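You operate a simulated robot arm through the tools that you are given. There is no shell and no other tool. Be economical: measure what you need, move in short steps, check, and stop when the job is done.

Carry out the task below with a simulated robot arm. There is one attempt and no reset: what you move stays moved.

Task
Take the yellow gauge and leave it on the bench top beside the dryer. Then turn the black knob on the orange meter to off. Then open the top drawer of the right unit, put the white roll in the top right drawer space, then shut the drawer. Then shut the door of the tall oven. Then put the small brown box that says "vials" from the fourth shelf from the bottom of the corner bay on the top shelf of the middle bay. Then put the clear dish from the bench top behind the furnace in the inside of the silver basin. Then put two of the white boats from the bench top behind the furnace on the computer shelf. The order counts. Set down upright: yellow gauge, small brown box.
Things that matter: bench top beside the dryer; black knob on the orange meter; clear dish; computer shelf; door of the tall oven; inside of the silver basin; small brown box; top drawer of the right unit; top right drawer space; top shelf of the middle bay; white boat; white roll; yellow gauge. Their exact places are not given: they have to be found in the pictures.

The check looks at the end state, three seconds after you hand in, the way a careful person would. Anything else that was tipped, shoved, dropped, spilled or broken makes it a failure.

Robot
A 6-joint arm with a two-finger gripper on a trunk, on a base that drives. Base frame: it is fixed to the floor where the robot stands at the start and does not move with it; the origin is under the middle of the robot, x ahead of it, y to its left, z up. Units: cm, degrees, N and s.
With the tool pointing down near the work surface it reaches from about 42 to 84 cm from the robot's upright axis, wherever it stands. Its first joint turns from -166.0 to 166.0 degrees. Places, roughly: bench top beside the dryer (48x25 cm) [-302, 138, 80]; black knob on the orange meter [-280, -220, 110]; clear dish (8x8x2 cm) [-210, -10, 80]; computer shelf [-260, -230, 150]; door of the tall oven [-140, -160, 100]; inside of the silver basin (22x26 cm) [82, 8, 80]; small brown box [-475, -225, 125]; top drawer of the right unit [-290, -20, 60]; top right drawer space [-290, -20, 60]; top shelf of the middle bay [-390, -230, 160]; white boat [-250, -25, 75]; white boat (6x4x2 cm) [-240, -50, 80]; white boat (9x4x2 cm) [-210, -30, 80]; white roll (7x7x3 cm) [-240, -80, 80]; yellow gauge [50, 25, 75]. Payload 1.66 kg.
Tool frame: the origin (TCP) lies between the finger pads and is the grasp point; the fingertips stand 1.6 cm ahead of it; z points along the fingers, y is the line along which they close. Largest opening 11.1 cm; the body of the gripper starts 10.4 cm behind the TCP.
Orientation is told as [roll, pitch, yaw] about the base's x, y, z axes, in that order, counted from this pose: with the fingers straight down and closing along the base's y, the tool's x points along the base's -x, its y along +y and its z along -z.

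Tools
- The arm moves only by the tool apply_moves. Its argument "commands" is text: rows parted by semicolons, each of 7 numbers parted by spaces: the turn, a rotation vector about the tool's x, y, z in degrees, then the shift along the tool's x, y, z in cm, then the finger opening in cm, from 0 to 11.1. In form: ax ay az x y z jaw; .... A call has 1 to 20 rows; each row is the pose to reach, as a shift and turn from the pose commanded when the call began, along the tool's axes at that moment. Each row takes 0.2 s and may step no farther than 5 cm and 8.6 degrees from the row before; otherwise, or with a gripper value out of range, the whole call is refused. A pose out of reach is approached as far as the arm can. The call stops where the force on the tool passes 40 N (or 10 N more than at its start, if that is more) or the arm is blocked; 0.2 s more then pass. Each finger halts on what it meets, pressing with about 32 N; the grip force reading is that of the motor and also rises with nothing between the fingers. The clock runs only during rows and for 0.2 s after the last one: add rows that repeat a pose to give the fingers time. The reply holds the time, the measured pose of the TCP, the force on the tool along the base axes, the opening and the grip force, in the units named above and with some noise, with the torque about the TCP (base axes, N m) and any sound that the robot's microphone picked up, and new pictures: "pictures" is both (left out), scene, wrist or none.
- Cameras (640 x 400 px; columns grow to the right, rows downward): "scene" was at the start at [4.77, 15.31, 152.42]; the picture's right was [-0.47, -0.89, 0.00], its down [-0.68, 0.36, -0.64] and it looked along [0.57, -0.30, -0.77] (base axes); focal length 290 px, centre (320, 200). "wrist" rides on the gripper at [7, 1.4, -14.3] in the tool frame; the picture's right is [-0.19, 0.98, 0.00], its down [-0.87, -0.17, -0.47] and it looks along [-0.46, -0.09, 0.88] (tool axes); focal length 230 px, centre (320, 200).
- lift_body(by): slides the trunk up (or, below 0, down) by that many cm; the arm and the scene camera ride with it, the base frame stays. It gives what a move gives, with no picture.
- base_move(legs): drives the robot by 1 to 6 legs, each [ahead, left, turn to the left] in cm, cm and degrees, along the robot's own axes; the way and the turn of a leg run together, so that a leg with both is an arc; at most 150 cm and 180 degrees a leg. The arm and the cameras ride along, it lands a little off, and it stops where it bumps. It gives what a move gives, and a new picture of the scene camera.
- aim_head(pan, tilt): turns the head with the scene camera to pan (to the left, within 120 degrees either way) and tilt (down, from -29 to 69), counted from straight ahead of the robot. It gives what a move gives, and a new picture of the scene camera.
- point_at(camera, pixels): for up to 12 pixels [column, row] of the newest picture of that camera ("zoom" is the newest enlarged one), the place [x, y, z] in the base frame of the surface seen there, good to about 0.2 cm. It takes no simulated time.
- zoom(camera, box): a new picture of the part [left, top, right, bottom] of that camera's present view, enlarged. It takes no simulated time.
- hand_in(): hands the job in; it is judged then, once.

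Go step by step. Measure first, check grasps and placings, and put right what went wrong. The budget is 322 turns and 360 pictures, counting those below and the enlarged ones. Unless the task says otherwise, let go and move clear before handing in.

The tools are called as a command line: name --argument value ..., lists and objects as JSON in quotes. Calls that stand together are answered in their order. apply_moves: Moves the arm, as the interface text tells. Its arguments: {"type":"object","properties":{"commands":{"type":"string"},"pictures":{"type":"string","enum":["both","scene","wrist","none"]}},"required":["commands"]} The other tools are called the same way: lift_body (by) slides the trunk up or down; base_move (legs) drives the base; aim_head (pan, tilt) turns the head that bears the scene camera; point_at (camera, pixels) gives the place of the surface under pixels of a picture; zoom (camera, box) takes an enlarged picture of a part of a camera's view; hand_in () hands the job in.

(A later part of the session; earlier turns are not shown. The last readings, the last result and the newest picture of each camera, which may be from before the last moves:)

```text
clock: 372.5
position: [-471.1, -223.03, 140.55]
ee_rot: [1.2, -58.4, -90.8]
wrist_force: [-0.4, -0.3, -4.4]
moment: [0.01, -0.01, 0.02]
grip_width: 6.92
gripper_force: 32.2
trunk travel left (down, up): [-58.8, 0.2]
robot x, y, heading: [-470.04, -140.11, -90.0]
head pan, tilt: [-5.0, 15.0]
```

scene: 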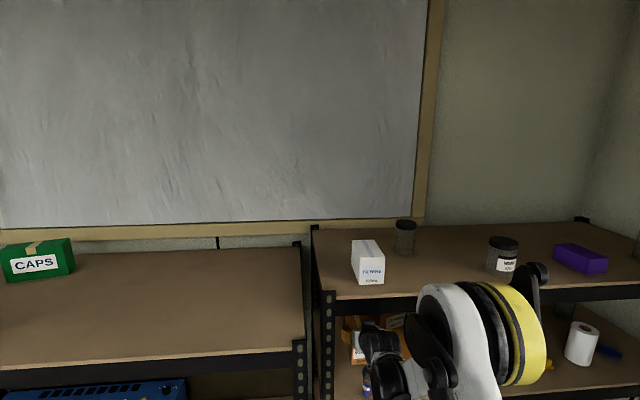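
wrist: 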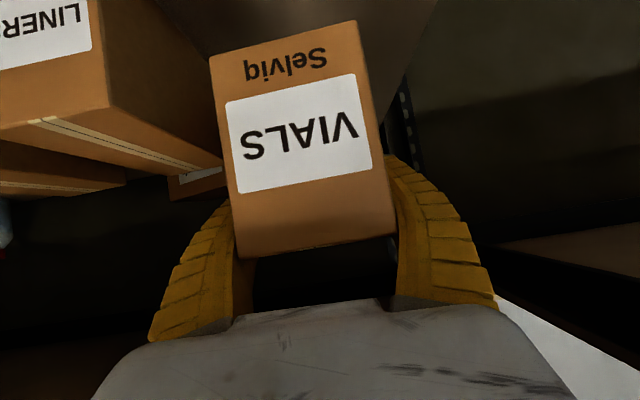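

The box is held with no tilt, and the vial is out of view below. I'll back straight out 32 cm.

base_move --legs '[[-32, 0, 0]]'

aim_head --pan 15 --tilt 20

```text
clock: 374.6
position: [-470.96, -190.26, 140.64]
ee_rot: [1.2, -58.5, -90.8]
wrist_force: [0.0, -0.3, -3.1]
moment: [0.0, 0.01, 0.0]
grip_width: 6.94
gripper_force: 31.8
trunk travel left (down, up): [-58.8, 0.2]
robot x, y, heading: [-470.21, -107.1, -90.3]
head pan, tilt: [-5.0, 15.0]
```

scene: 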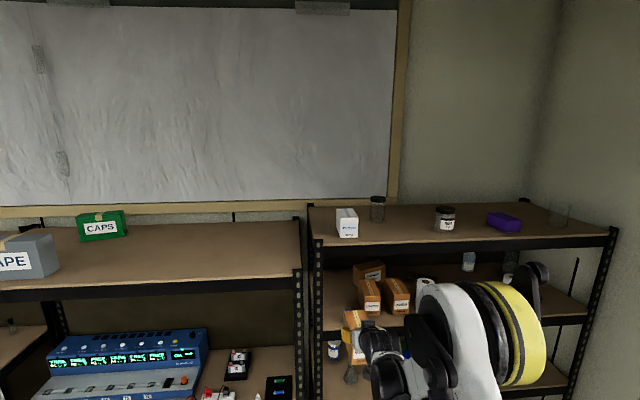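

```text
clock: 375.5
position: [-471.01, -190.3, 140.61]
ee_rot: [1.3, -58.4, -90.8]
wrist_force: [0.1, -0.3, -4.5]
moment: [-0.01, 0.01, 0.01]
grip_width: 6.91
gripper_force: 31.5
trunk travel left (down, up): [-58.8, 0.2]
robot x, y, heading: [-470.05, -107.35, -90.2]
head pan, tilt: [15.0, 20.0]
```

scene: 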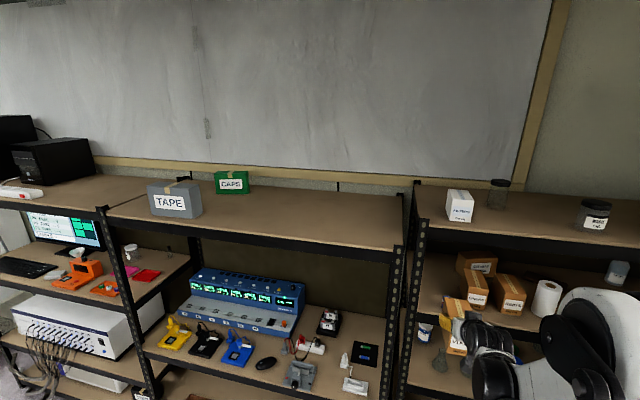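

The middle bay's top shelf is free right of CAPS. I'll measure it.

point_at --camera "scene" --pixels '[[330, 210], [300, 220], [360, 230], [330, 195], [250, 190], [200, 210], [395, 240], [330, 235]]'

```text
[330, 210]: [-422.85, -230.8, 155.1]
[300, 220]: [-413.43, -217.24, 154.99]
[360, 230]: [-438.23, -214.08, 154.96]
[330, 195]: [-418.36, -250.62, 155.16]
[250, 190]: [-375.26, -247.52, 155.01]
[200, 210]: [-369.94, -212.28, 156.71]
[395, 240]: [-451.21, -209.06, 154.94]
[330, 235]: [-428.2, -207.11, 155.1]
```

Placement target: (-422,-226) on the shelf at z=155. I'll raise the box 26 cm here, outside the shelves.

apply_moves --commands "0 0 0 -3.7 0 -2.25 5.5; 0 0 0 -7.4 0 -4.5 5.5; 0 0 0 -11.1 0 -6.75 5.5; 0 0 0 -14.8 0 -9 5.5; 0 0 0 -18.5 0 -11.25 5.5; 0 0 0 -22.2 0 -13.5 5.5; 0 0 0 -22.2 0 -13.5 5.5"

```text
clock: 377.1
position: [-471.25, -190.62, 166.71]
ee_rot: [1.4, -58.4, -90.8]
wrist_force: [-0.4, -0.8, -3.9]
moment: [0.01, -0.03, 0.01]
grip_width: 6.92
gripper_force: 32.3
trunk travel left (down, up): [-58.8, 0.2]
robot x, y, heading: [-469.56, -107.21, -90.1]
head pan, tilt: [15.0, 20.0]
```

scene: 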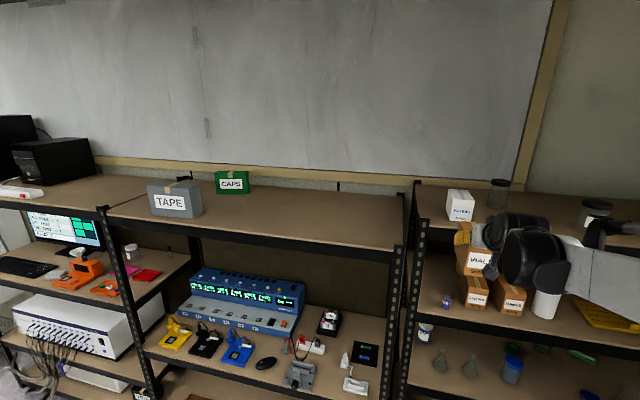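
wrist: 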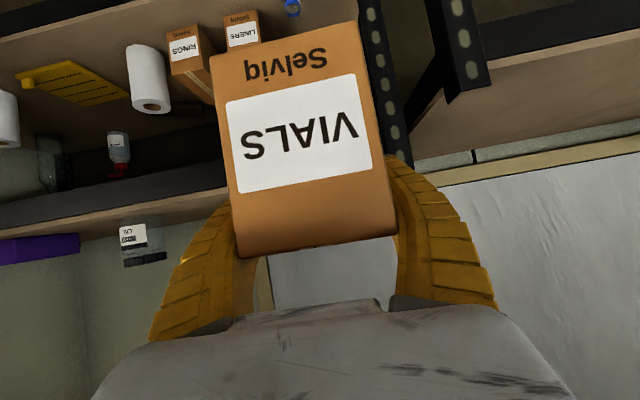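

The vial is still standing at (447,302). I'll slide left 49 cm, then forward over the shelf.

base_move --legs '[[0, 49, 0], [35, 0, 0]]'

```text
clock: 381.8
position: [-422.11, -225.6, 166.67]
ee_rot: [1.3, -58.4, -90.5]
wrist_force: [0.6, 0.3, -3.9]
moment: [0.01, 0.01, 0.02]
grip_width: 6.96
gripper_force: 32.7
trunk travel left (down, up): [-58.8, 0.2]
robot x, y, heading: [-421.33, -142.09, -89.7]
head pan, tilt: [15.0, 20.0]
```

scene: 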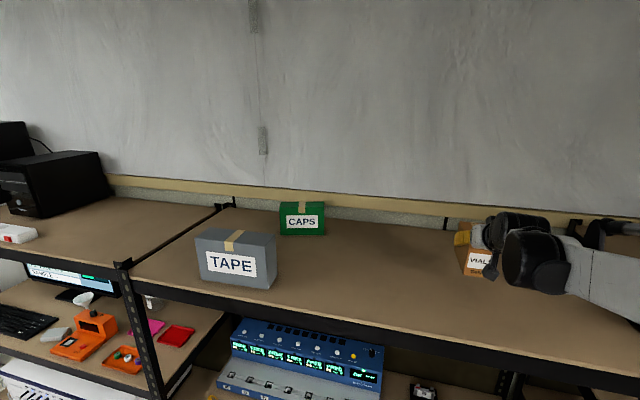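

Over the shelf. I'll lower slowly to contact.

apply_moves --commands "0 0 0 1.28 0 0.78 5.5; 0 0 0 2.56 0 1.56 5.5; 0 0 0 3.4 0 2.08 5.5; 0 0 0 3.75 0 2.29 5.5; 0 0 0 4.0 0 2.44 5.5; 0 0 0 4.0 0 2.44 5.5" --pictures "none"

```text
clock: 383.2
position: [-422.16, -225.5, 161.88]
ee_rot: [1.3, -58.5, -90.5]
wrist_force: [0.5, 0.4, -4.2]
moment: [0.0, 0.01, -0.03]
grip_width: 6.92
gripper_force: 31.9
trunk travel left (down, up): [-58.8, 0.2]
robot x, y, heading: [-421.67, -142.24, -89.3]
head pan, tilt: [15.0, 20.0]
```

No contact yet. I'll continue in small steps.

apply_moves --commands "0 0 0 0.17 0 0.1 5.5; 0 0 0 0.34 0 0.21 5.5; 0 0 0 0.51 0 0.31 5.5; 0 0 0 0.51 0 0.31 5.5" --pictures "none"

```text
clock: 384.2
position: [-422.09, -225.56, 161.67]
ee_rot: [1.3, -58.7, -90.6]
wrist_force: [-0.6, -13.0, 29.7]
moment: [0.8, 0.2, 0.03]
grip_width: 6.92
gripper_force: 31.5
trunk travel left (down, up): [-58.8, 0.2]
robot x, y, heading: [-421.56, -142.07, -89.8]
head pan, tilt: [15.0, 20.0]
```

Contact. I'll ease up 0.3 cm, open to 9.5, rise above the box and back out.

apply_moves --commands "0 0 0 -0.3 0 -0.18 5.5; 0 0 0 -0.3 0 -0.18 6.5; 0 0 0 -0.3 0 -0.18 7.5; 0 0 0 -0.3 0 -0.18 8.5; 0 0 0 -0.3 0 -0.18 9.5; 0 0 0 -0.3 0 -0.18 9.5; 0 0 0 -2.9 0 -1.7 9.5; 0 0 0 -5.5 0 -3.3 9.5; 0 0 0 -5.5 0 -3.3 9.5"

base_move --legs '[[-35, 0, 0]]'

zoom --camera "scene" --box '[300, 150, 640, 400]'

```text
clock: 386.2
position: [-422.22, -225.57, 167.74]
ee_rot: [1.3, -58.3, -90.4]
wrist_force: [0.1, 0.3, -0.5]
moment: [0.01, 0.02, 0.0]
grip_width: 9.57
gripper_force: 0.4
trunk travel left (down, up): [-58.8, 0.2]
robot x, y, heading: [-421.41, -142.57, -89.6]
head pan, tilt: [15.0, 20.0]
```

scene: 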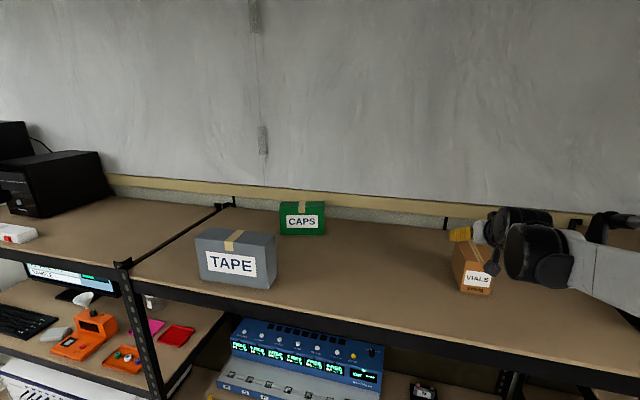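
wrist: 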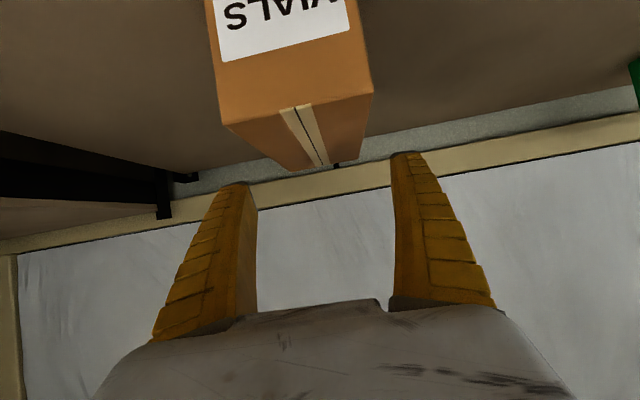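

```text
clock: 388.5
position: [-422.47, -189.6, 167.7]
ee_rot: [1.2, -58.5, -90.5]
wrist_force: [1.1, 0.8, 0.3]
moment: [-0.02, 0.0, -0.01]
grip_width: 9.57
gripper_force: 0.3
trunk travel left (down, up): [-58.8, 0.2]
robot x, y, heading: [-421.49, -106.37, -90.0]
head pan, tilt: [15.0, 20.0]
```

scene: 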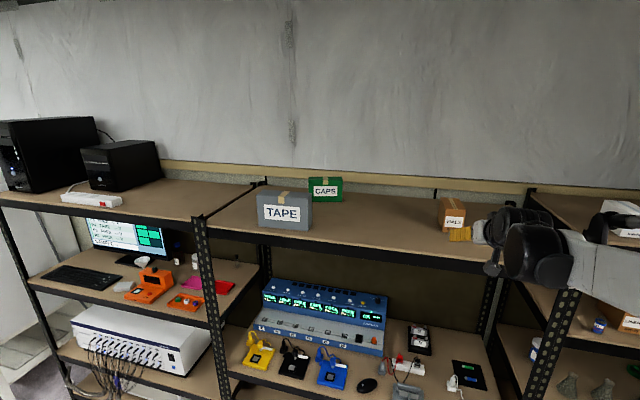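

```text
1.60 times, centred on (470, 275) of scene
```

zoom: 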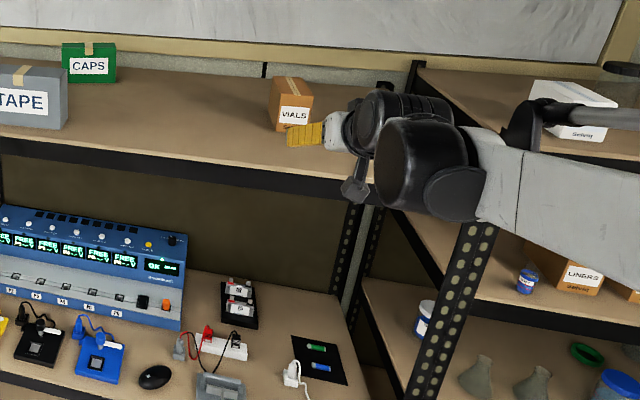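

The VIALS box stands upright on the middle bay's top shelf. Next is the clear dish: I'll drive through the aisle to the island's east side.

base_move --legs '[[0, 0, 90], [0, -27, 0], [150, 0, 0], [125, 0, 0], [0, 70, 0]]'

aim_head --pan 115 --tilt 40

```text
clock: 410.4
position: [-67.69, -71.49, 167.75]
ee_rot: [1.3, -58.4, -2.1]
wrist_force: [0.3, 0.2, 0.6]
moment: [-0.01, 0.01, 0.04]
grip_width: 9.55
gripper_force: 0.3
trunk travel left (down, up): [-58.8, 0.2]
robot x, y, heading: [-150.65, -68.28, -1.7]
head pan, tilt: [15.0, 20.0]
```

scene: 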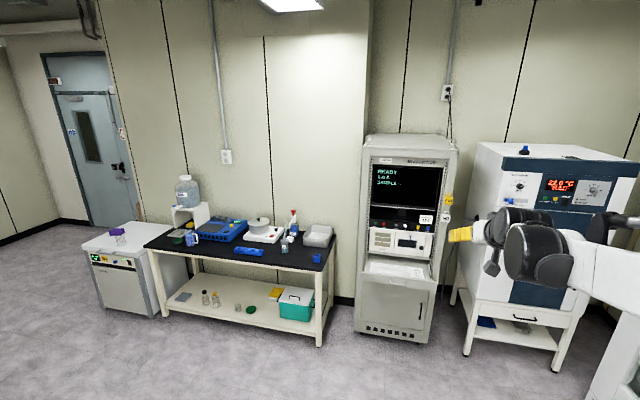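

```text
clock: 412.1
position: [-67.83, -71.45, 167.76]
ee_rot: [1.4, -58.5, -2.2]
wrist_force: [-0.3, 0.9, -0.6]
moment: [-0.05, -0.03, -0.02]
grip_width: 9.56
gripper_force: 0.6
trunk travel left (down, up): [-58.8, 0.2]
robot x, y, heading: [-151.08, -68.05, -1.8]
head pan, tilt: [115.0, 40.0]
```

scene: 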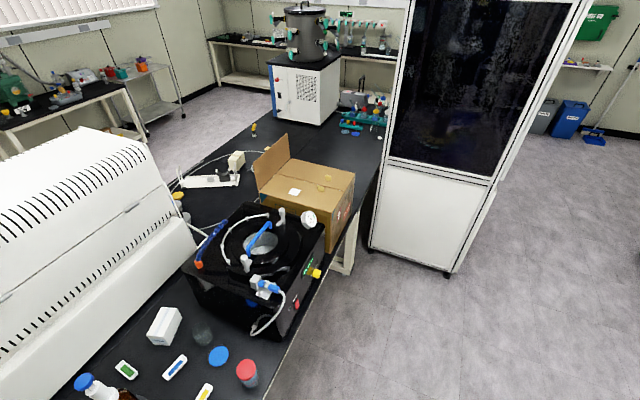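

I'll move up to y≈-20 and turn to face the island.

base_move --legs '[[8, 45, 0], [0, 0, 180]]'

aim_head --pan 0 --tilt 50

```text
clock: 422.2
position: [-225.24, -20.44, 167.7]
ee_rot: [1.3, -58.6, 177.6]
wrist_force: [0.4, 0.7, -0.2]
moment: [-0.03, 0.0, 0.04]
grip_width: 9.61
gripper_force: 0.2
trunk travel left (down, up): [-58.8, 0.2]
robot x, y, heading: [-141.59, -23.92, 178.3]
head pan, tilt: [115.0, 40.0]
```

scene: 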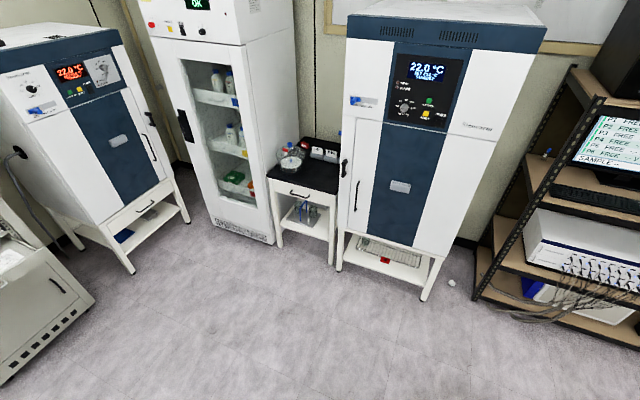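

```text
clock: 424.2
position: [-225.19, -20.5, 167.72]
ee_rot: [1.3, -58.5, 177.8]
wrist_force: [-0.1, 0.2, 0.7]
moment: [-0.01, 0.04, 0.02]
grip_width: 9.57
gripper_force: 0.6
trunk travel left (down, up): [-58.8, 0.2]
robot x, y, heading: [-142.21, -23.68, 178.4]
head pan, tilt: [0.0, 50.0]
```

scene: 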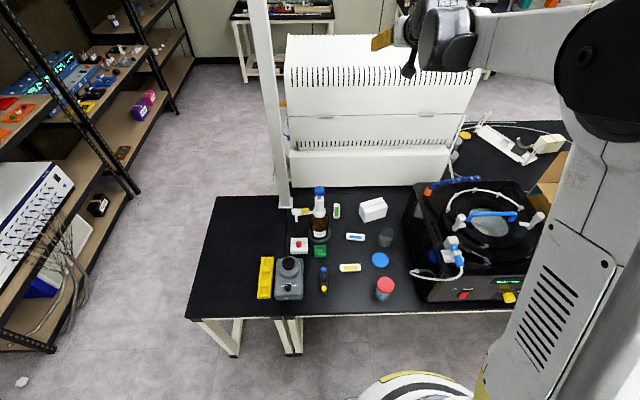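

zoom --camera "scene" --box '[240, 170, 440, 310]'

point_at --camera "zoom" --pixels '[[375, 215], [475, 215], [460, 290], [440, 130], [360, 310], [320, 130], [180, 245], [215, 140], [480, 370], [280, 250], [430, 150], [265, 350]]'

```text
2.86 times, centred on (340, 240) of scene
```

zoom: 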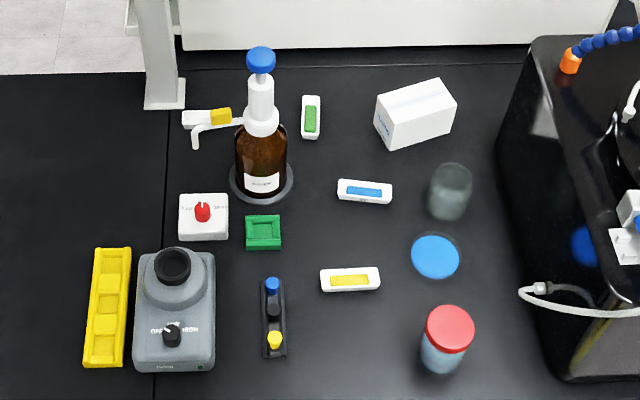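

```text
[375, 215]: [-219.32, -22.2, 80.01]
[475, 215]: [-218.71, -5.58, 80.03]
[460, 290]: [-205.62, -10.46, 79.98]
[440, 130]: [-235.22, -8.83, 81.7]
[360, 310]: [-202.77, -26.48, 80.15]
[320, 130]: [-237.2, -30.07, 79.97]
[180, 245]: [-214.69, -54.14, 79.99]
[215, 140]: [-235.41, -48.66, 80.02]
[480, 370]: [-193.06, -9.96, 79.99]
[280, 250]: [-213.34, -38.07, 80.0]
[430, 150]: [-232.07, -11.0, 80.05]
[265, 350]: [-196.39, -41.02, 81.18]
```

The blue disc at zoom (435,258), near (-211,-13), seems to sit in a clear dish. I'll look closer at it and at the boats.

zoom --camera "scene" --box '[350, 235, 410, 275]'

point_at --camera "zoom" --pixels '[[220, 140], [320, 70], [410, 150], [320, 215], [320, 140], [240, 200], [390, 90], [415, 120], [215, 170]]'

zoom --camera "scene" --box '[330, 195, 420, 285]'

```text
10.00 times, centred on (380, 255) of scene
```

zoom: 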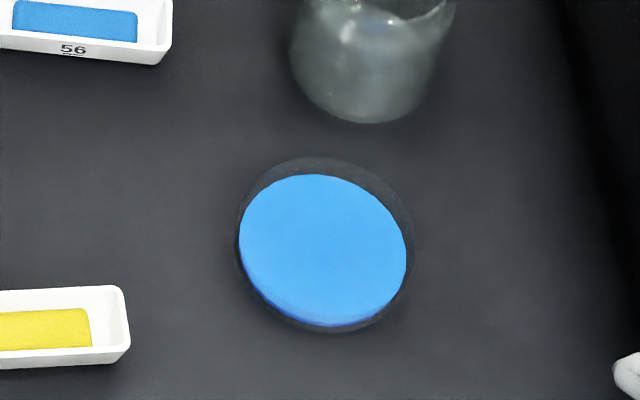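

```text
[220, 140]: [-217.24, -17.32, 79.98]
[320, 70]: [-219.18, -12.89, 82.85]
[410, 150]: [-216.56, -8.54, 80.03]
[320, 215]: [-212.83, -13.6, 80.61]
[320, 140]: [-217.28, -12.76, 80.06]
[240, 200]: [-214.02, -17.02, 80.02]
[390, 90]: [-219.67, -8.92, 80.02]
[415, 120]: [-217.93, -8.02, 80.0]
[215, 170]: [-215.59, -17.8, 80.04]
```

```text
4.44 times, centred on (375, 240) of scene
```

zoom: 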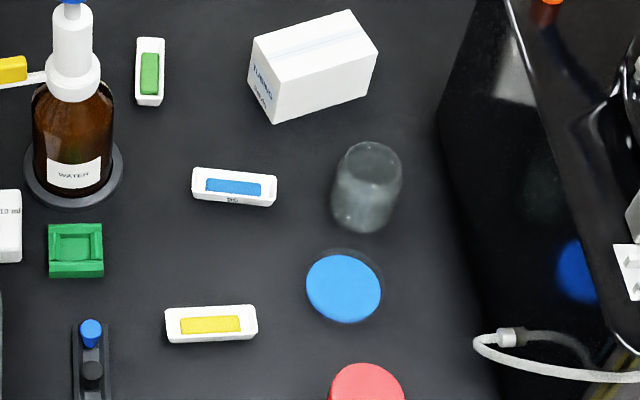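

The dish is clear, holds blue powder, and is centred near (-211,-13.5), so I need to keep it level. I'll turn the tool straight down at this height and then lower the trunk.

apply_moves --commands "0 8 0 0 0 0 10.5; 0 16 0 0 0 0 10.5; 0 24 0 0 0 0 10.5; 0 32 0 0 0 0 10.5; 0 40 0 0 0 0 10.5; 0 48 0 0 0 0 10.5; 0 54 0 0 0 0 10.5; 0 58.5 0 0 0 0 10.5; 0 58.5 0 0 0 0 10.5" --pictures "none"

lift_body --by -40

aim_head --pan 0 --tilt 50

```text
clock: 426.2
position: [-219.84, -20.65, 164.95]
ee_rot: [0.7, 0.0, 178.9]
wrist_force: [0.0, 0.5, 1.1]
moment: [0.01, 0.01, 0.02]
grip_width: 10.53
gripper_force: 0.3
out of reach, approached as far as the arm can: row 6, 7, 8, 9
trunk travel left (down, up): [-58.8, 0.2]
robot x, y, heading: [-142.0, -23.81, 178.7]
head pan, tilt: [0.0, 50.0]
```

```text
clock: 430.0
position: [-220.02, -20.77, 124.87]
ee_rot: [0.7, -0.1, 178.9]
wrist_force: [-0.4, -0.5, -0.3]
moment: [0.0, 0.01, 0.01]
grip_width: 10.54
gripper_force: 0.5
trunk travel left (down, up): [-18.8, 40.2]
robot x, y, heading: [-141.88, -23.72, 178.3]
head pan, tilt: [0.0, 50.0]
```

```text
clock: 430.6
position: [-220.05, -20.81, 124.85]
ee_rot: [0.7, -0.1, 178.8]
wrist_force: [0.3, -0.2, -0.3]
moment: [0.0, -0.01, 0.02]
grip_width: 10.52
gripper_force: 0.6
trunk travel left (down, up): [-18.8, 40.2]
robot x, y, heading: [-142.3, -23.82, 178.4]
head pan, tilt: [0.0, 50.0]
```

scene: 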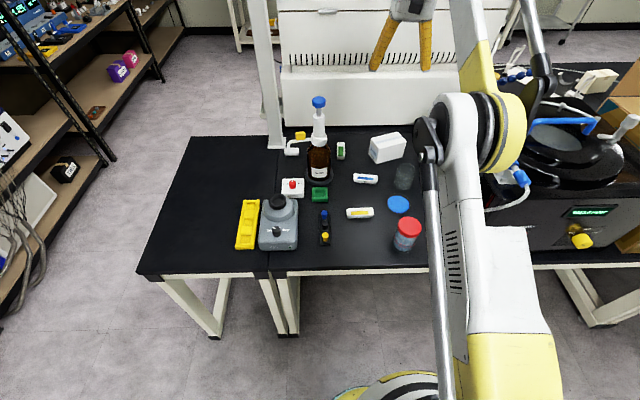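

I'll measure the dish from this viewpoint and the elbow's clearance over the vacuum unit.

zoom --camera "scene" --box '[370, 180, 430, 220]'

point_at --camera "zoom" --pixels '[[175, 265], [300, 175], [420, 265], [300, 345], [300, 260], [200, 200], [200, 320], [400, 200], [400, 320]]'

point_at --camera "scene" --pixels '[[510, 140], [460, 150], [490, 170], [560, 100], [520, 178], [407, 225], [403, 175]]'

```text
10.00 times, centred on (400, 200) of scene
```

zoom: 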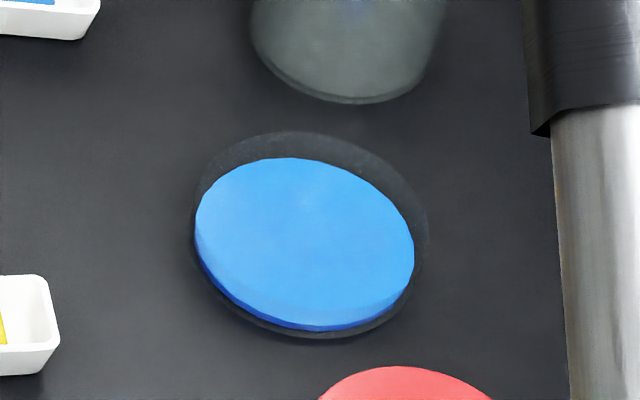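

```text
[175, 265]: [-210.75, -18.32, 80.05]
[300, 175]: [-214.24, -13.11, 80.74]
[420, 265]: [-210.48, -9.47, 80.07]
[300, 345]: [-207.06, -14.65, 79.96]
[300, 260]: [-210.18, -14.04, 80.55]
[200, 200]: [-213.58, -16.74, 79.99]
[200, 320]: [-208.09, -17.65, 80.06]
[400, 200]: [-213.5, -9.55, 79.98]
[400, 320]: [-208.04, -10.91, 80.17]
```

```text
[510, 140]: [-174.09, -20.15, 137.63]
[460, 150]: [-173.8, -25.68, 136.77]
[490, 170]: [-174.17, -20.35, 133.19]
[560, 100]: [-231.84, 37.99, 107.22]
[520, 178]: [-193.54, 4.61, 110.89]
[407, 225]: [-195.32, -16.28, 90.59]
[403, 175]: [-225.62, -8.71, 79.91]
```

The dish centre is (-211.2,-13.6), and the elbow stays at z≈135, clear. I'll move over the dish and descend to z≈95 for a check.

apply_moves --commands "0 0 0 3 -2.5 0 10.8; 0 0 0 6 -5 0 10.8; 0 0 0 8.7 -7.38 0 10.8; 0 0 0 8.7 -7.38 5 10.8; 0 0 0 8.7 -7.38 10 10.8; 0 0 0 8.7 -7.38 15 10.8; 0 0 0 8.7 -7.38 20 10.8; 0 0 0 8.7 -7.38 25 10.8; 0 0 0 8.7 -7.38 30 10.8; 0 0 0 8.7 -7.38 30 10.8"

```text
clock: 432.8
position: [-211.02, -13.79, 94.68]
ee_rot: [0.7, -0.1, 178.9]
wrist_force: [-0.1, 0.8, 0.4]
moment: [0.04, 0.0, -0.01]
grip_width: 10.82
gripper_force: 0.2
trunk travel left (down, up): [-18.8, 40.2]
robot x, y, heading: [-141.76, -23.56, 178.3]
head pan, tilt: [0.0, 50.0]
```

scene: 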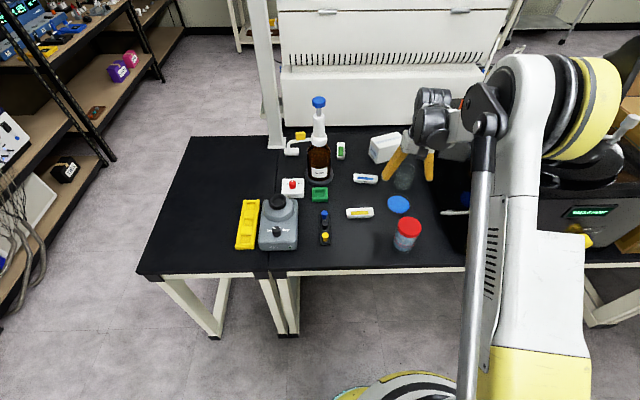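
wrist: 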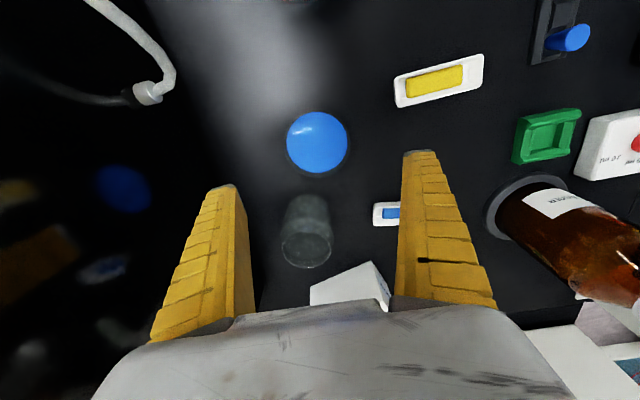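

The fingers straddle the dish clear of the beaker. I'll descend to z≈81.9 and close gently.

apply_moves --commands "0 0 0 -0.2 -0.2 4 10.8; 0 0 0 -0.2 -0.2 8 10.8; 0 0 0 -0.2 -0.2 11 10.8; 0 0 0 -0.2 -0.2 12.7 10.8; 0 0 0 -0.2 -0.2 12.7 10.8; 0 0 0 -0.2 -0.2 12.7 9.8; 0 0 0 -0.2 -0.2 12.7 9; 0 0 0 -0.2 -0.2 12.7 8.4; 0 0 0 -0.2 -0.2 12.7 7.9; 0 0 0 -0.2 -0.2 12.7 7.4; 0 0 0 -0.2 -0.2 12.7 7.4" --pictures "wrist"

```text
clock: 435.2
position: [-211.3, -14.1, 82.0]
ee_rot: [0.6, 0.0, 178.7]
wrist_force: [1.2, 0.6, 0.3]
moment: [0.0, 0.0, -0.04]
grip_width: 7.57
gripper_force: 1.2
trunk travel left (down, up): [-18.8, 40.2]
robot x, y, heading: [-141.67, -24.35, 178.1]
head pan, tilt: [0.0, 50.0]
```

wrist: 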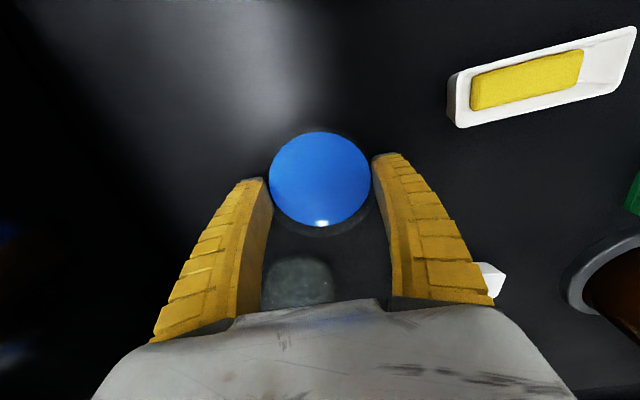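

Near contact at 7.57. I'll close a bit more.

apply_moves --commands "0 0 0 0 0 0 7; 0 0 0 0 0 0 6.6; 0 0 0 0 0 0 6.2; 0 0 0 0 0 0 6.2" --pictures "wrist"

```text
clock: 436.2
position: [-211.3, -14.14, 81.92]
ee_rot: [0.6, -0.1, 178.8]
wrist_force: [0.9, -0.8, -0.2]
moment: [0.05, -0.06, -0.01]
grip_width: 7.32
gripper_force: 31.7
trunk travel left (down, up): [-18.8, 40.2]
robot x, y, heading: [-142.32, -24.12, 178.4]
head pan, tilt: [0.0, 50.0]
```

wrist: 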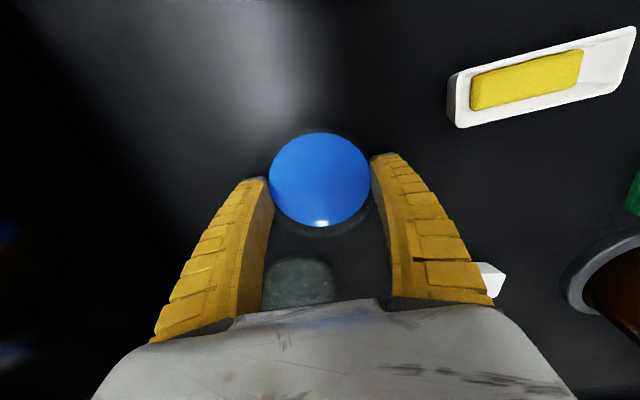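

Gripped at 7.32. I'll check that the dish is centred on the pads.

point_at --camera "wrist" --pixels '[[320, 140], [320, 218], [275, 180], [366, 180], [320, 180]]'

```text
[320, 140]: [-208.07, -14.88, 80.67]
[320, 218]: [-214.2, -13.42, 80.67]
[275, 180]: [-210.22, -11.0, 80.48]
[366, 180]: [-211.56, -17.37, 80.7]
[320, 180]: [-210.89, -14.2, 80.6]
```

It's centred on the pads. I'll lift slowly.

apply_moves --commands "0 0 0 0 0 -0.5 6.2; 0 0 0 0 0 -1.2 6.2; 0 0 0 0 0 -2.4 6.2; 0 0 0 0 0 -4 6.2; 0 0 0 0 0 -6 6.2; 0 0 0 0 0 -8 6.2; 0 0 0 0 0 -10 6.2; 0 0 0 0 0 -12 6.2; 0 0 0 0 0 -14 6.2; 0 0 0 0 0 -16 6.2; 0 0 0 0 0 -18 6.2; 0 0 0 0 0 -20 6.2; 0 0 0 0 0 -21 6.2; 0 0 0 0 0 -21 6.2" --pictures "wrist"

```text
clock: 439.2
position: [-211.4, -13.57, 102.97]
ee_rot: [0.7, -0.1, 178.8]
wrist_force: [0.5, -0.3, -1.1]
moment: [-0.02, -0.03, -0.01]
grip_width: 7.29
gripper_force: 32.0
trunk travel left (down, up): [-18.8, 40.2]
robot x, y, heading: [-141.66, -24.04, 178.5]
head pan, tilt: [0.0, 50.0]
```

wrist: 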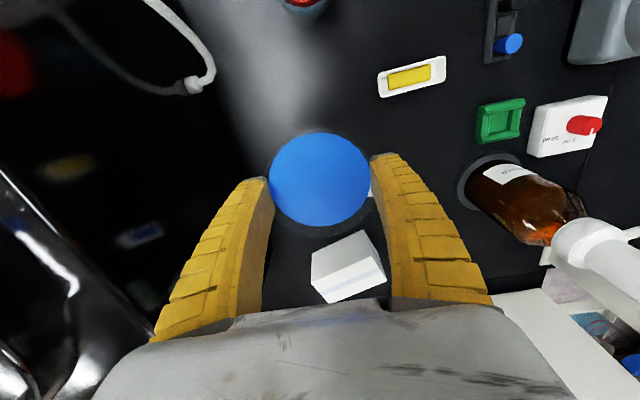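

The dish is held level. I'll back up, turn toward the start bench, and drive over.

base_move --legs '[[-45, 0, 0], [0, 0, -178.5], [60, 30, 0]]'

aim_head --pan 0 --tilt 40

```text
clock: 452.2
position: [27.93, 14.58, 102.93]
ee_rot: [0.6, 0.1, 8.0]
wrist_force: [1.2, 1.0, -0.4]
moment: [0.02, 0.02, 0.0]
grip_width: 7.18
gripper_force: 31.6
trunk travel left (down, up): [-18.8, 40.2]
robot x, y, heading: [-42.04, 13.81, 7.9]
head pan, tilt: [0.0, 50.0]
```

scene: 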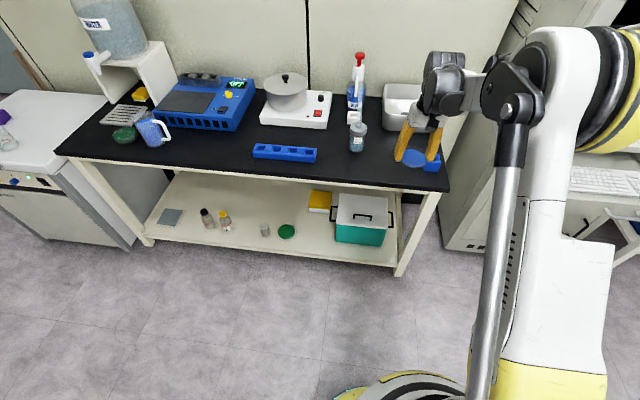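

```text
clock: 453.0
position: [27.84, 14.67, 102.98]
ee_rot: [0.7, 0.1, 8.1]
wrist_force: [-0.9, 0.0, 0.2]
moment: [0.01, -0.02, 0.0]
grip_width: 7.19
gripper_force: 32.3
trunk travel left (down, up): [-18.8, 40.2]
robot x, y, heading: [-42.12, 13.71, 7.7]
head pan, tilt: [0.0, 40.0]
```

scene: 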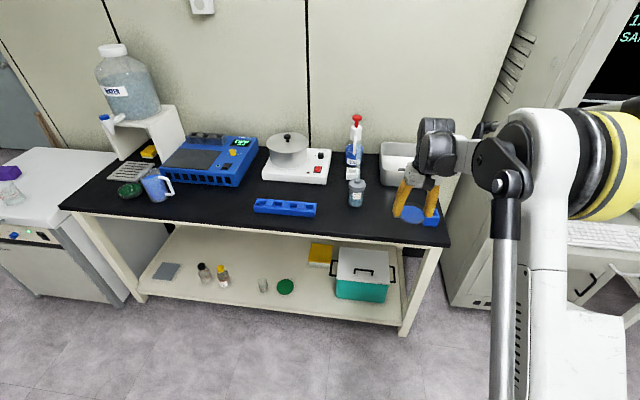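

Heading drifted to 8°. I'll straighten up and advance.

base_move --legs '[[0, 0, -8], [42, 3, 0]]'

aim_head --pan -5 --tilt 50

```text
clock: 456.2
position: [70.12, 7.96, 102.9]
ee_rot: [0.7, 0.1, 0.4]
wrist_force: [-0.4, -0.9, -0.2]
moment: [0.0, 0.0, -0.02]
grip_width: 7.19
gripper_force: 31.8
trunk travel left (down, up): [-18.8, 40.2]
robot x, y, heading: [0.57, 16.17, 0.4]
head pan, tilt: [0.0, 40.0]
```

scene: 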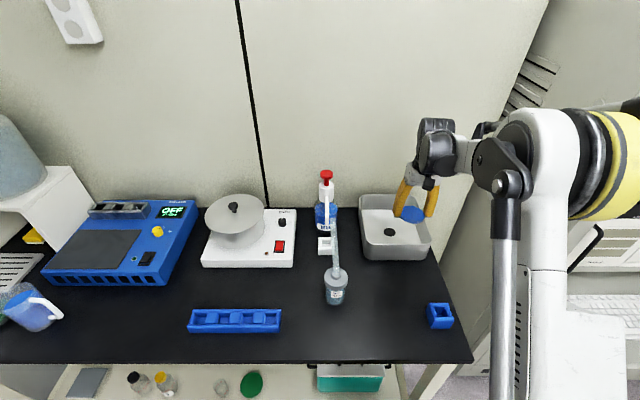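

```text
clock: 456.9
position: [70.23, 7.97, 103.03]
ee_rot: [0.7, 0.0, 0.5]
wrist_force: [0.4, 0.2, -0.1]
moment: [0.01, -0.03, 0.0]
grip_width: 7.18
gripper_force: 32.7
trunk travel left (down, up): [-18.8, 40.2]
robot x, y, heading: [0.88, 16.21, -0.1]
head pan, tilt: [-5.0, 50.0]
```

scene: 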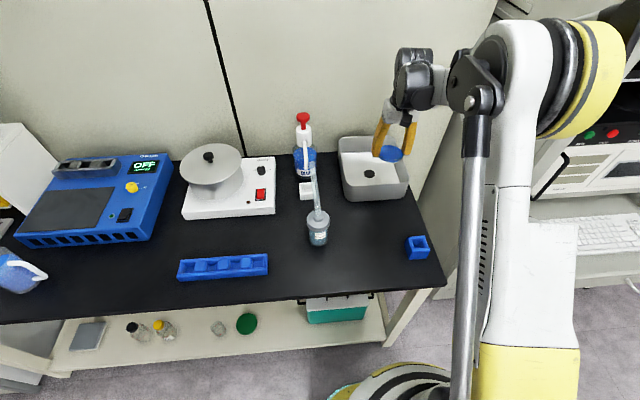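

I'll measure the basin's floor and rim.

zoom --camera "scene" --box '[325, 120, 425, 210]'

point_at --camera "zoom" --pixels '[[130, 100], [160, 240], [380, 220], [380, 140], [220, 230], [250, 270], [330, 270], [180, 150], [300, 200], [380, 290], [145, 200]]'

```text
4.44 times, centred on (375, 165) of scene
```

zoom: 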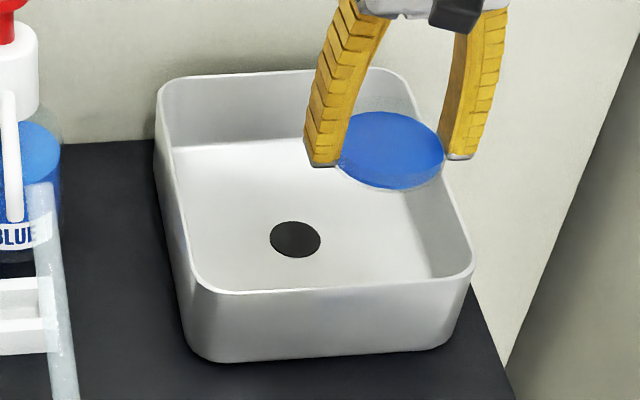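

```text
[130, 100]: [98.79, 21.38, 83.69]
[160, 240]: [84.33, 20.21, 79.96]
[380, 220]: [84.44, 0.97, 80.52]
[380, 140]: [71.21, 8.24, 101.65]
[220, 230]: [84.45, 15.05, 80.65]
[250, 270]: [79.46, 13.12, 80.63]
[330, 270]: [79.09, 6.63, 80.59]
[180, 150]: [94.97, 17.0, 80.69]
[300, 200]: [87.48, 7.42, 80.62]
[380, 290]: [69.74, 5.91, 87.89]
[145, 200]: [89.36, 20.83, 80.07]
```

Basin floor is z=80.6, rim 88, inner area about x 72–95, y -2 to 19. I'll move the base 5 cm ahead, then carry the dish to (81,6.5) and lower it slowly.

base_move --legs '[[5, 0, 0]]'

apply_moves --commands "0 0 0 -2 -0.5 0 6.2; 0 0 0 -4 -1 0 6.2; 0 0 0 -5.8 -1.5 0 6.2; 0 0 0 -5.8 -1.5 3 6.2; 0 0 0 -5.8 -1.5 6 6.2; 0 0 0 -5.8 -1.5 9 6.2; 0 0 0 -5.8 -1.5 12 6.2; 0 0 0 -5.8 -1.5 15 6.2; 0 0 0 -5.8 -1.5 17.5 6.2; 0 0 0 -5.8 -1.5 19 6.2; 0 0 0 -5.8 -1.5 19.8 6.2; 0 0 0 -5.8 -1.5 19.8 6.2"

```text
clock: 457.9
position: [75.22, 7.95, 102.78]
ee_rot: [0.7, 0.1, 0.5]
wrist_force: [-0.1, 0.1, -1.1]
moment: [0.01, 0.04, -0.02]
grip_width: 7.18
gripper_force: 32.1
trunk travel left (down, up): [-18.8, 40.2]
robot x, y, heading: [5.25, 16.08, 0.2]
head pan, tilt: [-5.0, 50.0]
```

scene: 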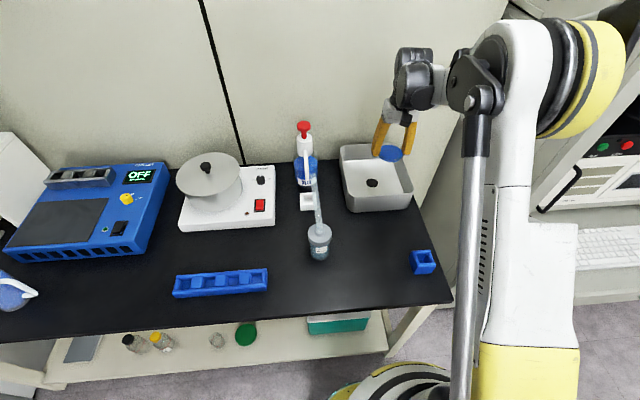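

```text
clock: 460.5
position: [81.0, 6.7, 82.96]
ee_rot: [0.7, 0.2, 0.4]
wrist_force: [-0.2, -0.4, -1.2]
moment: [-0.01, -0.02, -0.02]
grip_width: 7.17
gripper_force: 32.1
trunk travel left (down, up): [-18.8, 40.2]
robot x, y, heading: [5.45, 16.04, 0.0]
head pan, tilt: [-5.0, 50.0]
```

scene: 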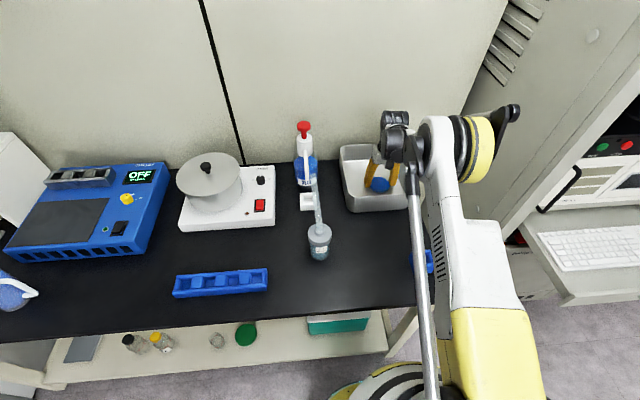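
wrist: 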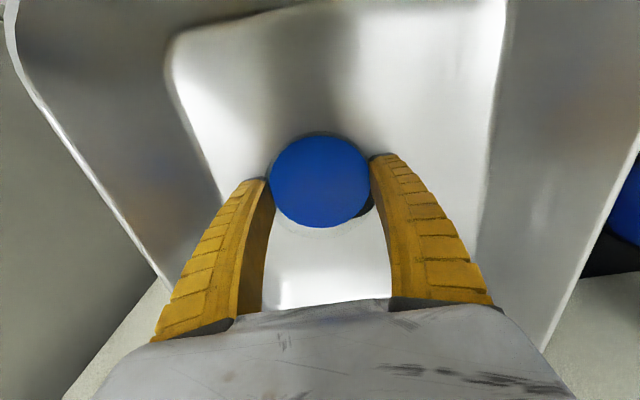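

It's just above the floor. I'll lower in tiny steps to contact.

apply_moves --commands "0 0 0 0 0 0.2 6.2; 0 0 0 0 0 0.4 6.2; 0 0 0 0 0 0.5 6.2; 0 0 0 0 0 0.5 6.2" --pictures "none"

```text
clock: 461.5
position: [80.75, 6.77, 82.63]
ee_rot: [0.7, 0.0, 0.4]
wrist_force: [0.8, 1.1, 0.2]
moment: [-0.01, 0.04, -0.02]
grip_width: 7.17
gripper_force: 32.3
trunk travel left (down, up): [-18.8, 40.2]
robot x, y, heading: [5.48, 16.19, 0.2]
head pan, tilt: [-5.0, 50.0]
```

apply_moves --commands "0 0 0 0 0 0.1 6.2; 0 0 0 0 0 0.2 6.2; 0 0 0 0 0 0.3 6.2; 0 0 0 0 0 0.3 6.2" --pictures "none"

```text
clock: 462.5
position: [80.69, 6.78, 82.46]
ee_rot: [0.7, -0.2, 0.4]
wrist_force: [6.3, -1.9, 18.6]
moment: [-0.03, 0.12, -0.01]
grip_width: 7.33
gripper_force: 32.2
trunk travel left (down, up): [-18.8, 40.2]
robot x, y, heading: [5.23, 16.23, -0.2]
head pan, tilt: [-5.0, 50.0]
```

Contact at 18 N. I'll ease up and open slowly, then rise.

apply_moves --commands "0 0 0 0 0 -0.15 6.2; 0 0 0 0 0 -0.15 7.2; 0 0 0 0 0 -0.15 7.8; 0 0 0 0 0 -0.15 8.5; 0 0 0 0 0 -0.15 9.5; 0 0 0 0 0 -0.15 9.5; 0 0 0 0 0 -3 9.5; 0 0 0 0 0 -7 9.5; 0 0 0 0 0 -11 9.5; 0 0 0 0 0 -15 9.5; 0 0 0 0 0 -20 9.5; 0 0 0 0 0 -24 9.5; 0 0 0 0 0 -24 9.5"

zoom --camera "scene" --box '[325, 120, 425, 220]'

```text
clock: 465.3
position: [80.7, 6.65, 106.13]
ee_rot: [0.6, -0.1, 0.4]
wrist_force: [-0.1, 0.3, -0.1]
moment: [-0.01, -0.02, 0.02]
grip_width: 9.55
gripper_force: 0.6
trunk travel left (down, up): [-18.8, 40.2]
robot x, y, heading: [5.75, 16.27, -0.2]
head pan, tilt: [-5.0, 50.0]
```

scene: 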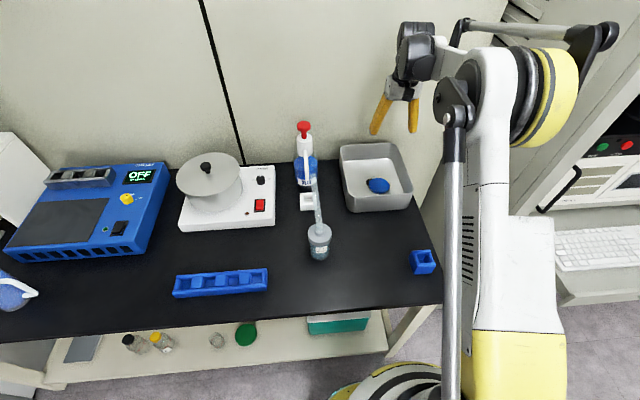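
wrist: 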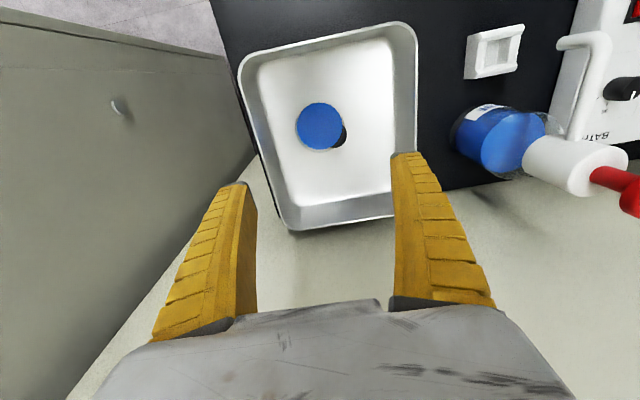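

```text
4.00 times, centred on (375, 170) of scene
```

zoom: 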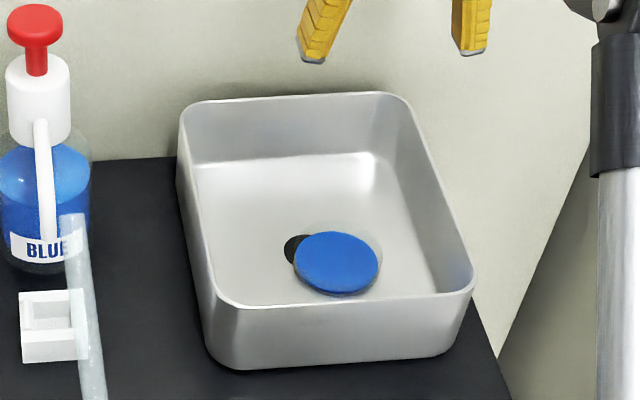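

The dish lies flat inside the basin. Now the boats: I'll drive back to the island's east side.

base_move --legs '[[-60, 0, 0], [0, 0, 180], [85, 40, 0]]'

aim_head --pan 0 --tilt 50

```text
clock: 479.0
position: [-188.83, 1.6, 106.15]
ee_rot: [0.6, 1.5, 178.0]
wrist_force: [2.7, -1.1, 0.6]
moment: [0.02, 0.01, -0.14]
grip_width: 9.51
gripper_force: 0.8
trunk travel left (down, up): [-18.8, 40.2]
robot x, y, heading: [-114.94, -10.33, 178.5]
head pan, tilt: [-5.0, 50.0]
stopped in leg 3: the force on the tool passed its limit at 138 N (the readings are from after the stop); the commanded pose is now the measured one
```

scene: 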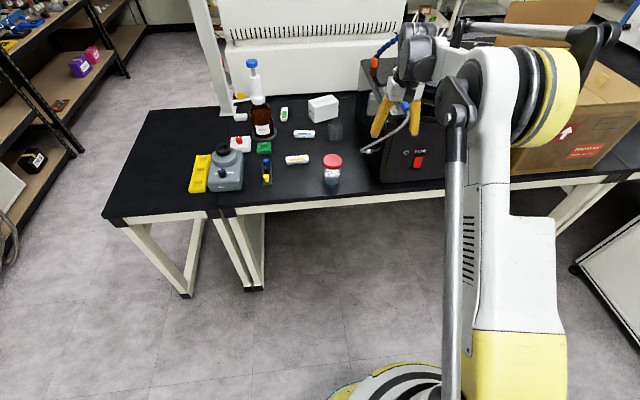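

```text
clock: 479.6
position: [-188.81, 1.51, 105.94]
ee_rot: [0.5, 1.5, 178.0]
wrist_force: [5.5, -1.1, 0.6]
moment: [0.08, 0.05, -0.25]
grip_width: 9.62
gripper_force: 0.8
trunk travel left (down, up): [-18.8, 40.2]
robot x, y, heading: [-114.48, -10.55, 178.3]
head pan, tilt: [0.0, 50.0]
```

scene: 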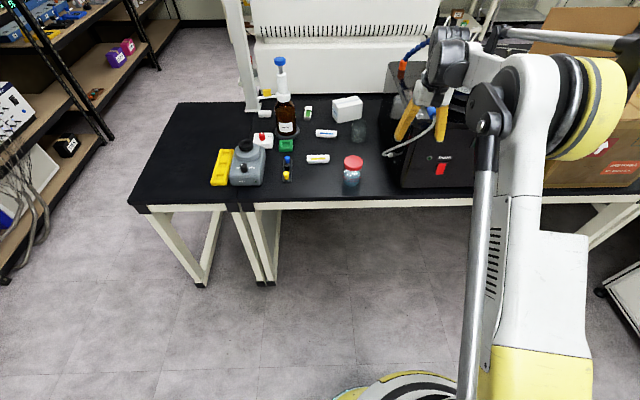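

The hand bumped the black vacuum unit because I cut the corner too close. I'll back off and see whether anything moved.

base_move --legs '[[-12, 0, 0]]'

zoom --camera "scene" --box '[280, 50, 640, 275]'

```text
clock: 480.9
position: [-176.64, 1.27, 106.2]
ee_rot: [0.4, 1.5, 178.1]
wrist_force: [0.5, 0.5, -1.1]
moment: [-0.01, 0.05, -0.01]
grip_width: 9.56
gripper_force: 0.8
trunk travel left (down, up): [-18.8, 40.2]
robot x, y, heading: [-102.29, -10.94, 178.2]
head pan, tilt: [0.0, 50.0]
```

scene: 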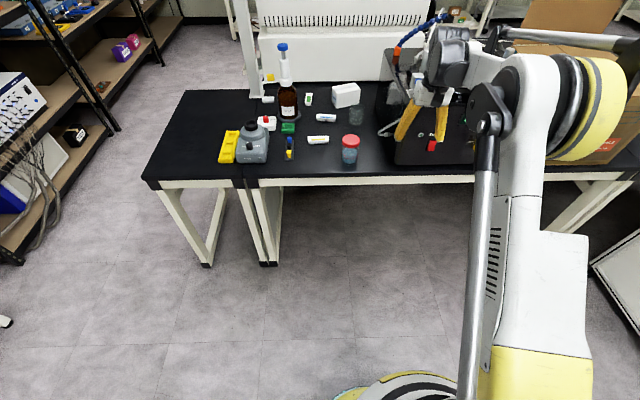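

```text
1.78 times, centred on (460, 162) of scene
```

zoom: 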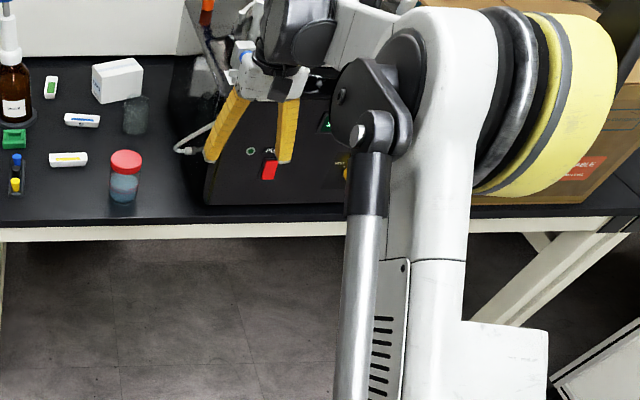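

I'll line up further left (south) before moving in, then compare the unit with my earlier views.

base_move --legs '[[0, 20, 0], [40, 0, 0]]'

```text
clock: 484.6
position: [-216.8, -18.9, 106.06]
ee_rot: [0.6, 1.6, 178.5]
wrist_force: [-0.2, -0.1, -0.3]
moment: [-0.02, -0.05, -0.02]
grip_width: 9.57
gripper_force: 0.6
trunk travel left (down, up): [-18.8, 40.2]
robot x, y, heading: [-142.23, -30.36, 179.0]
head pan, tilt: [0.0, 50.0]
```

scene: 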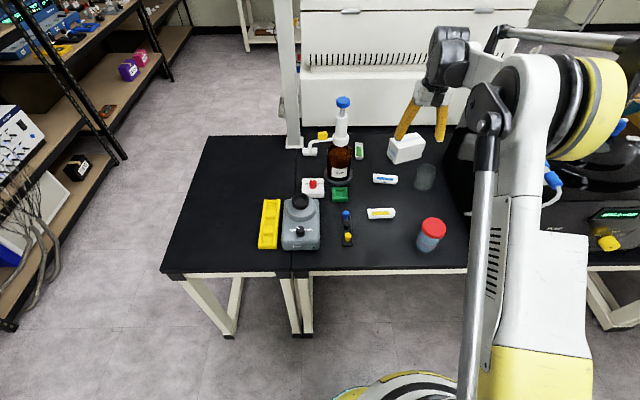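

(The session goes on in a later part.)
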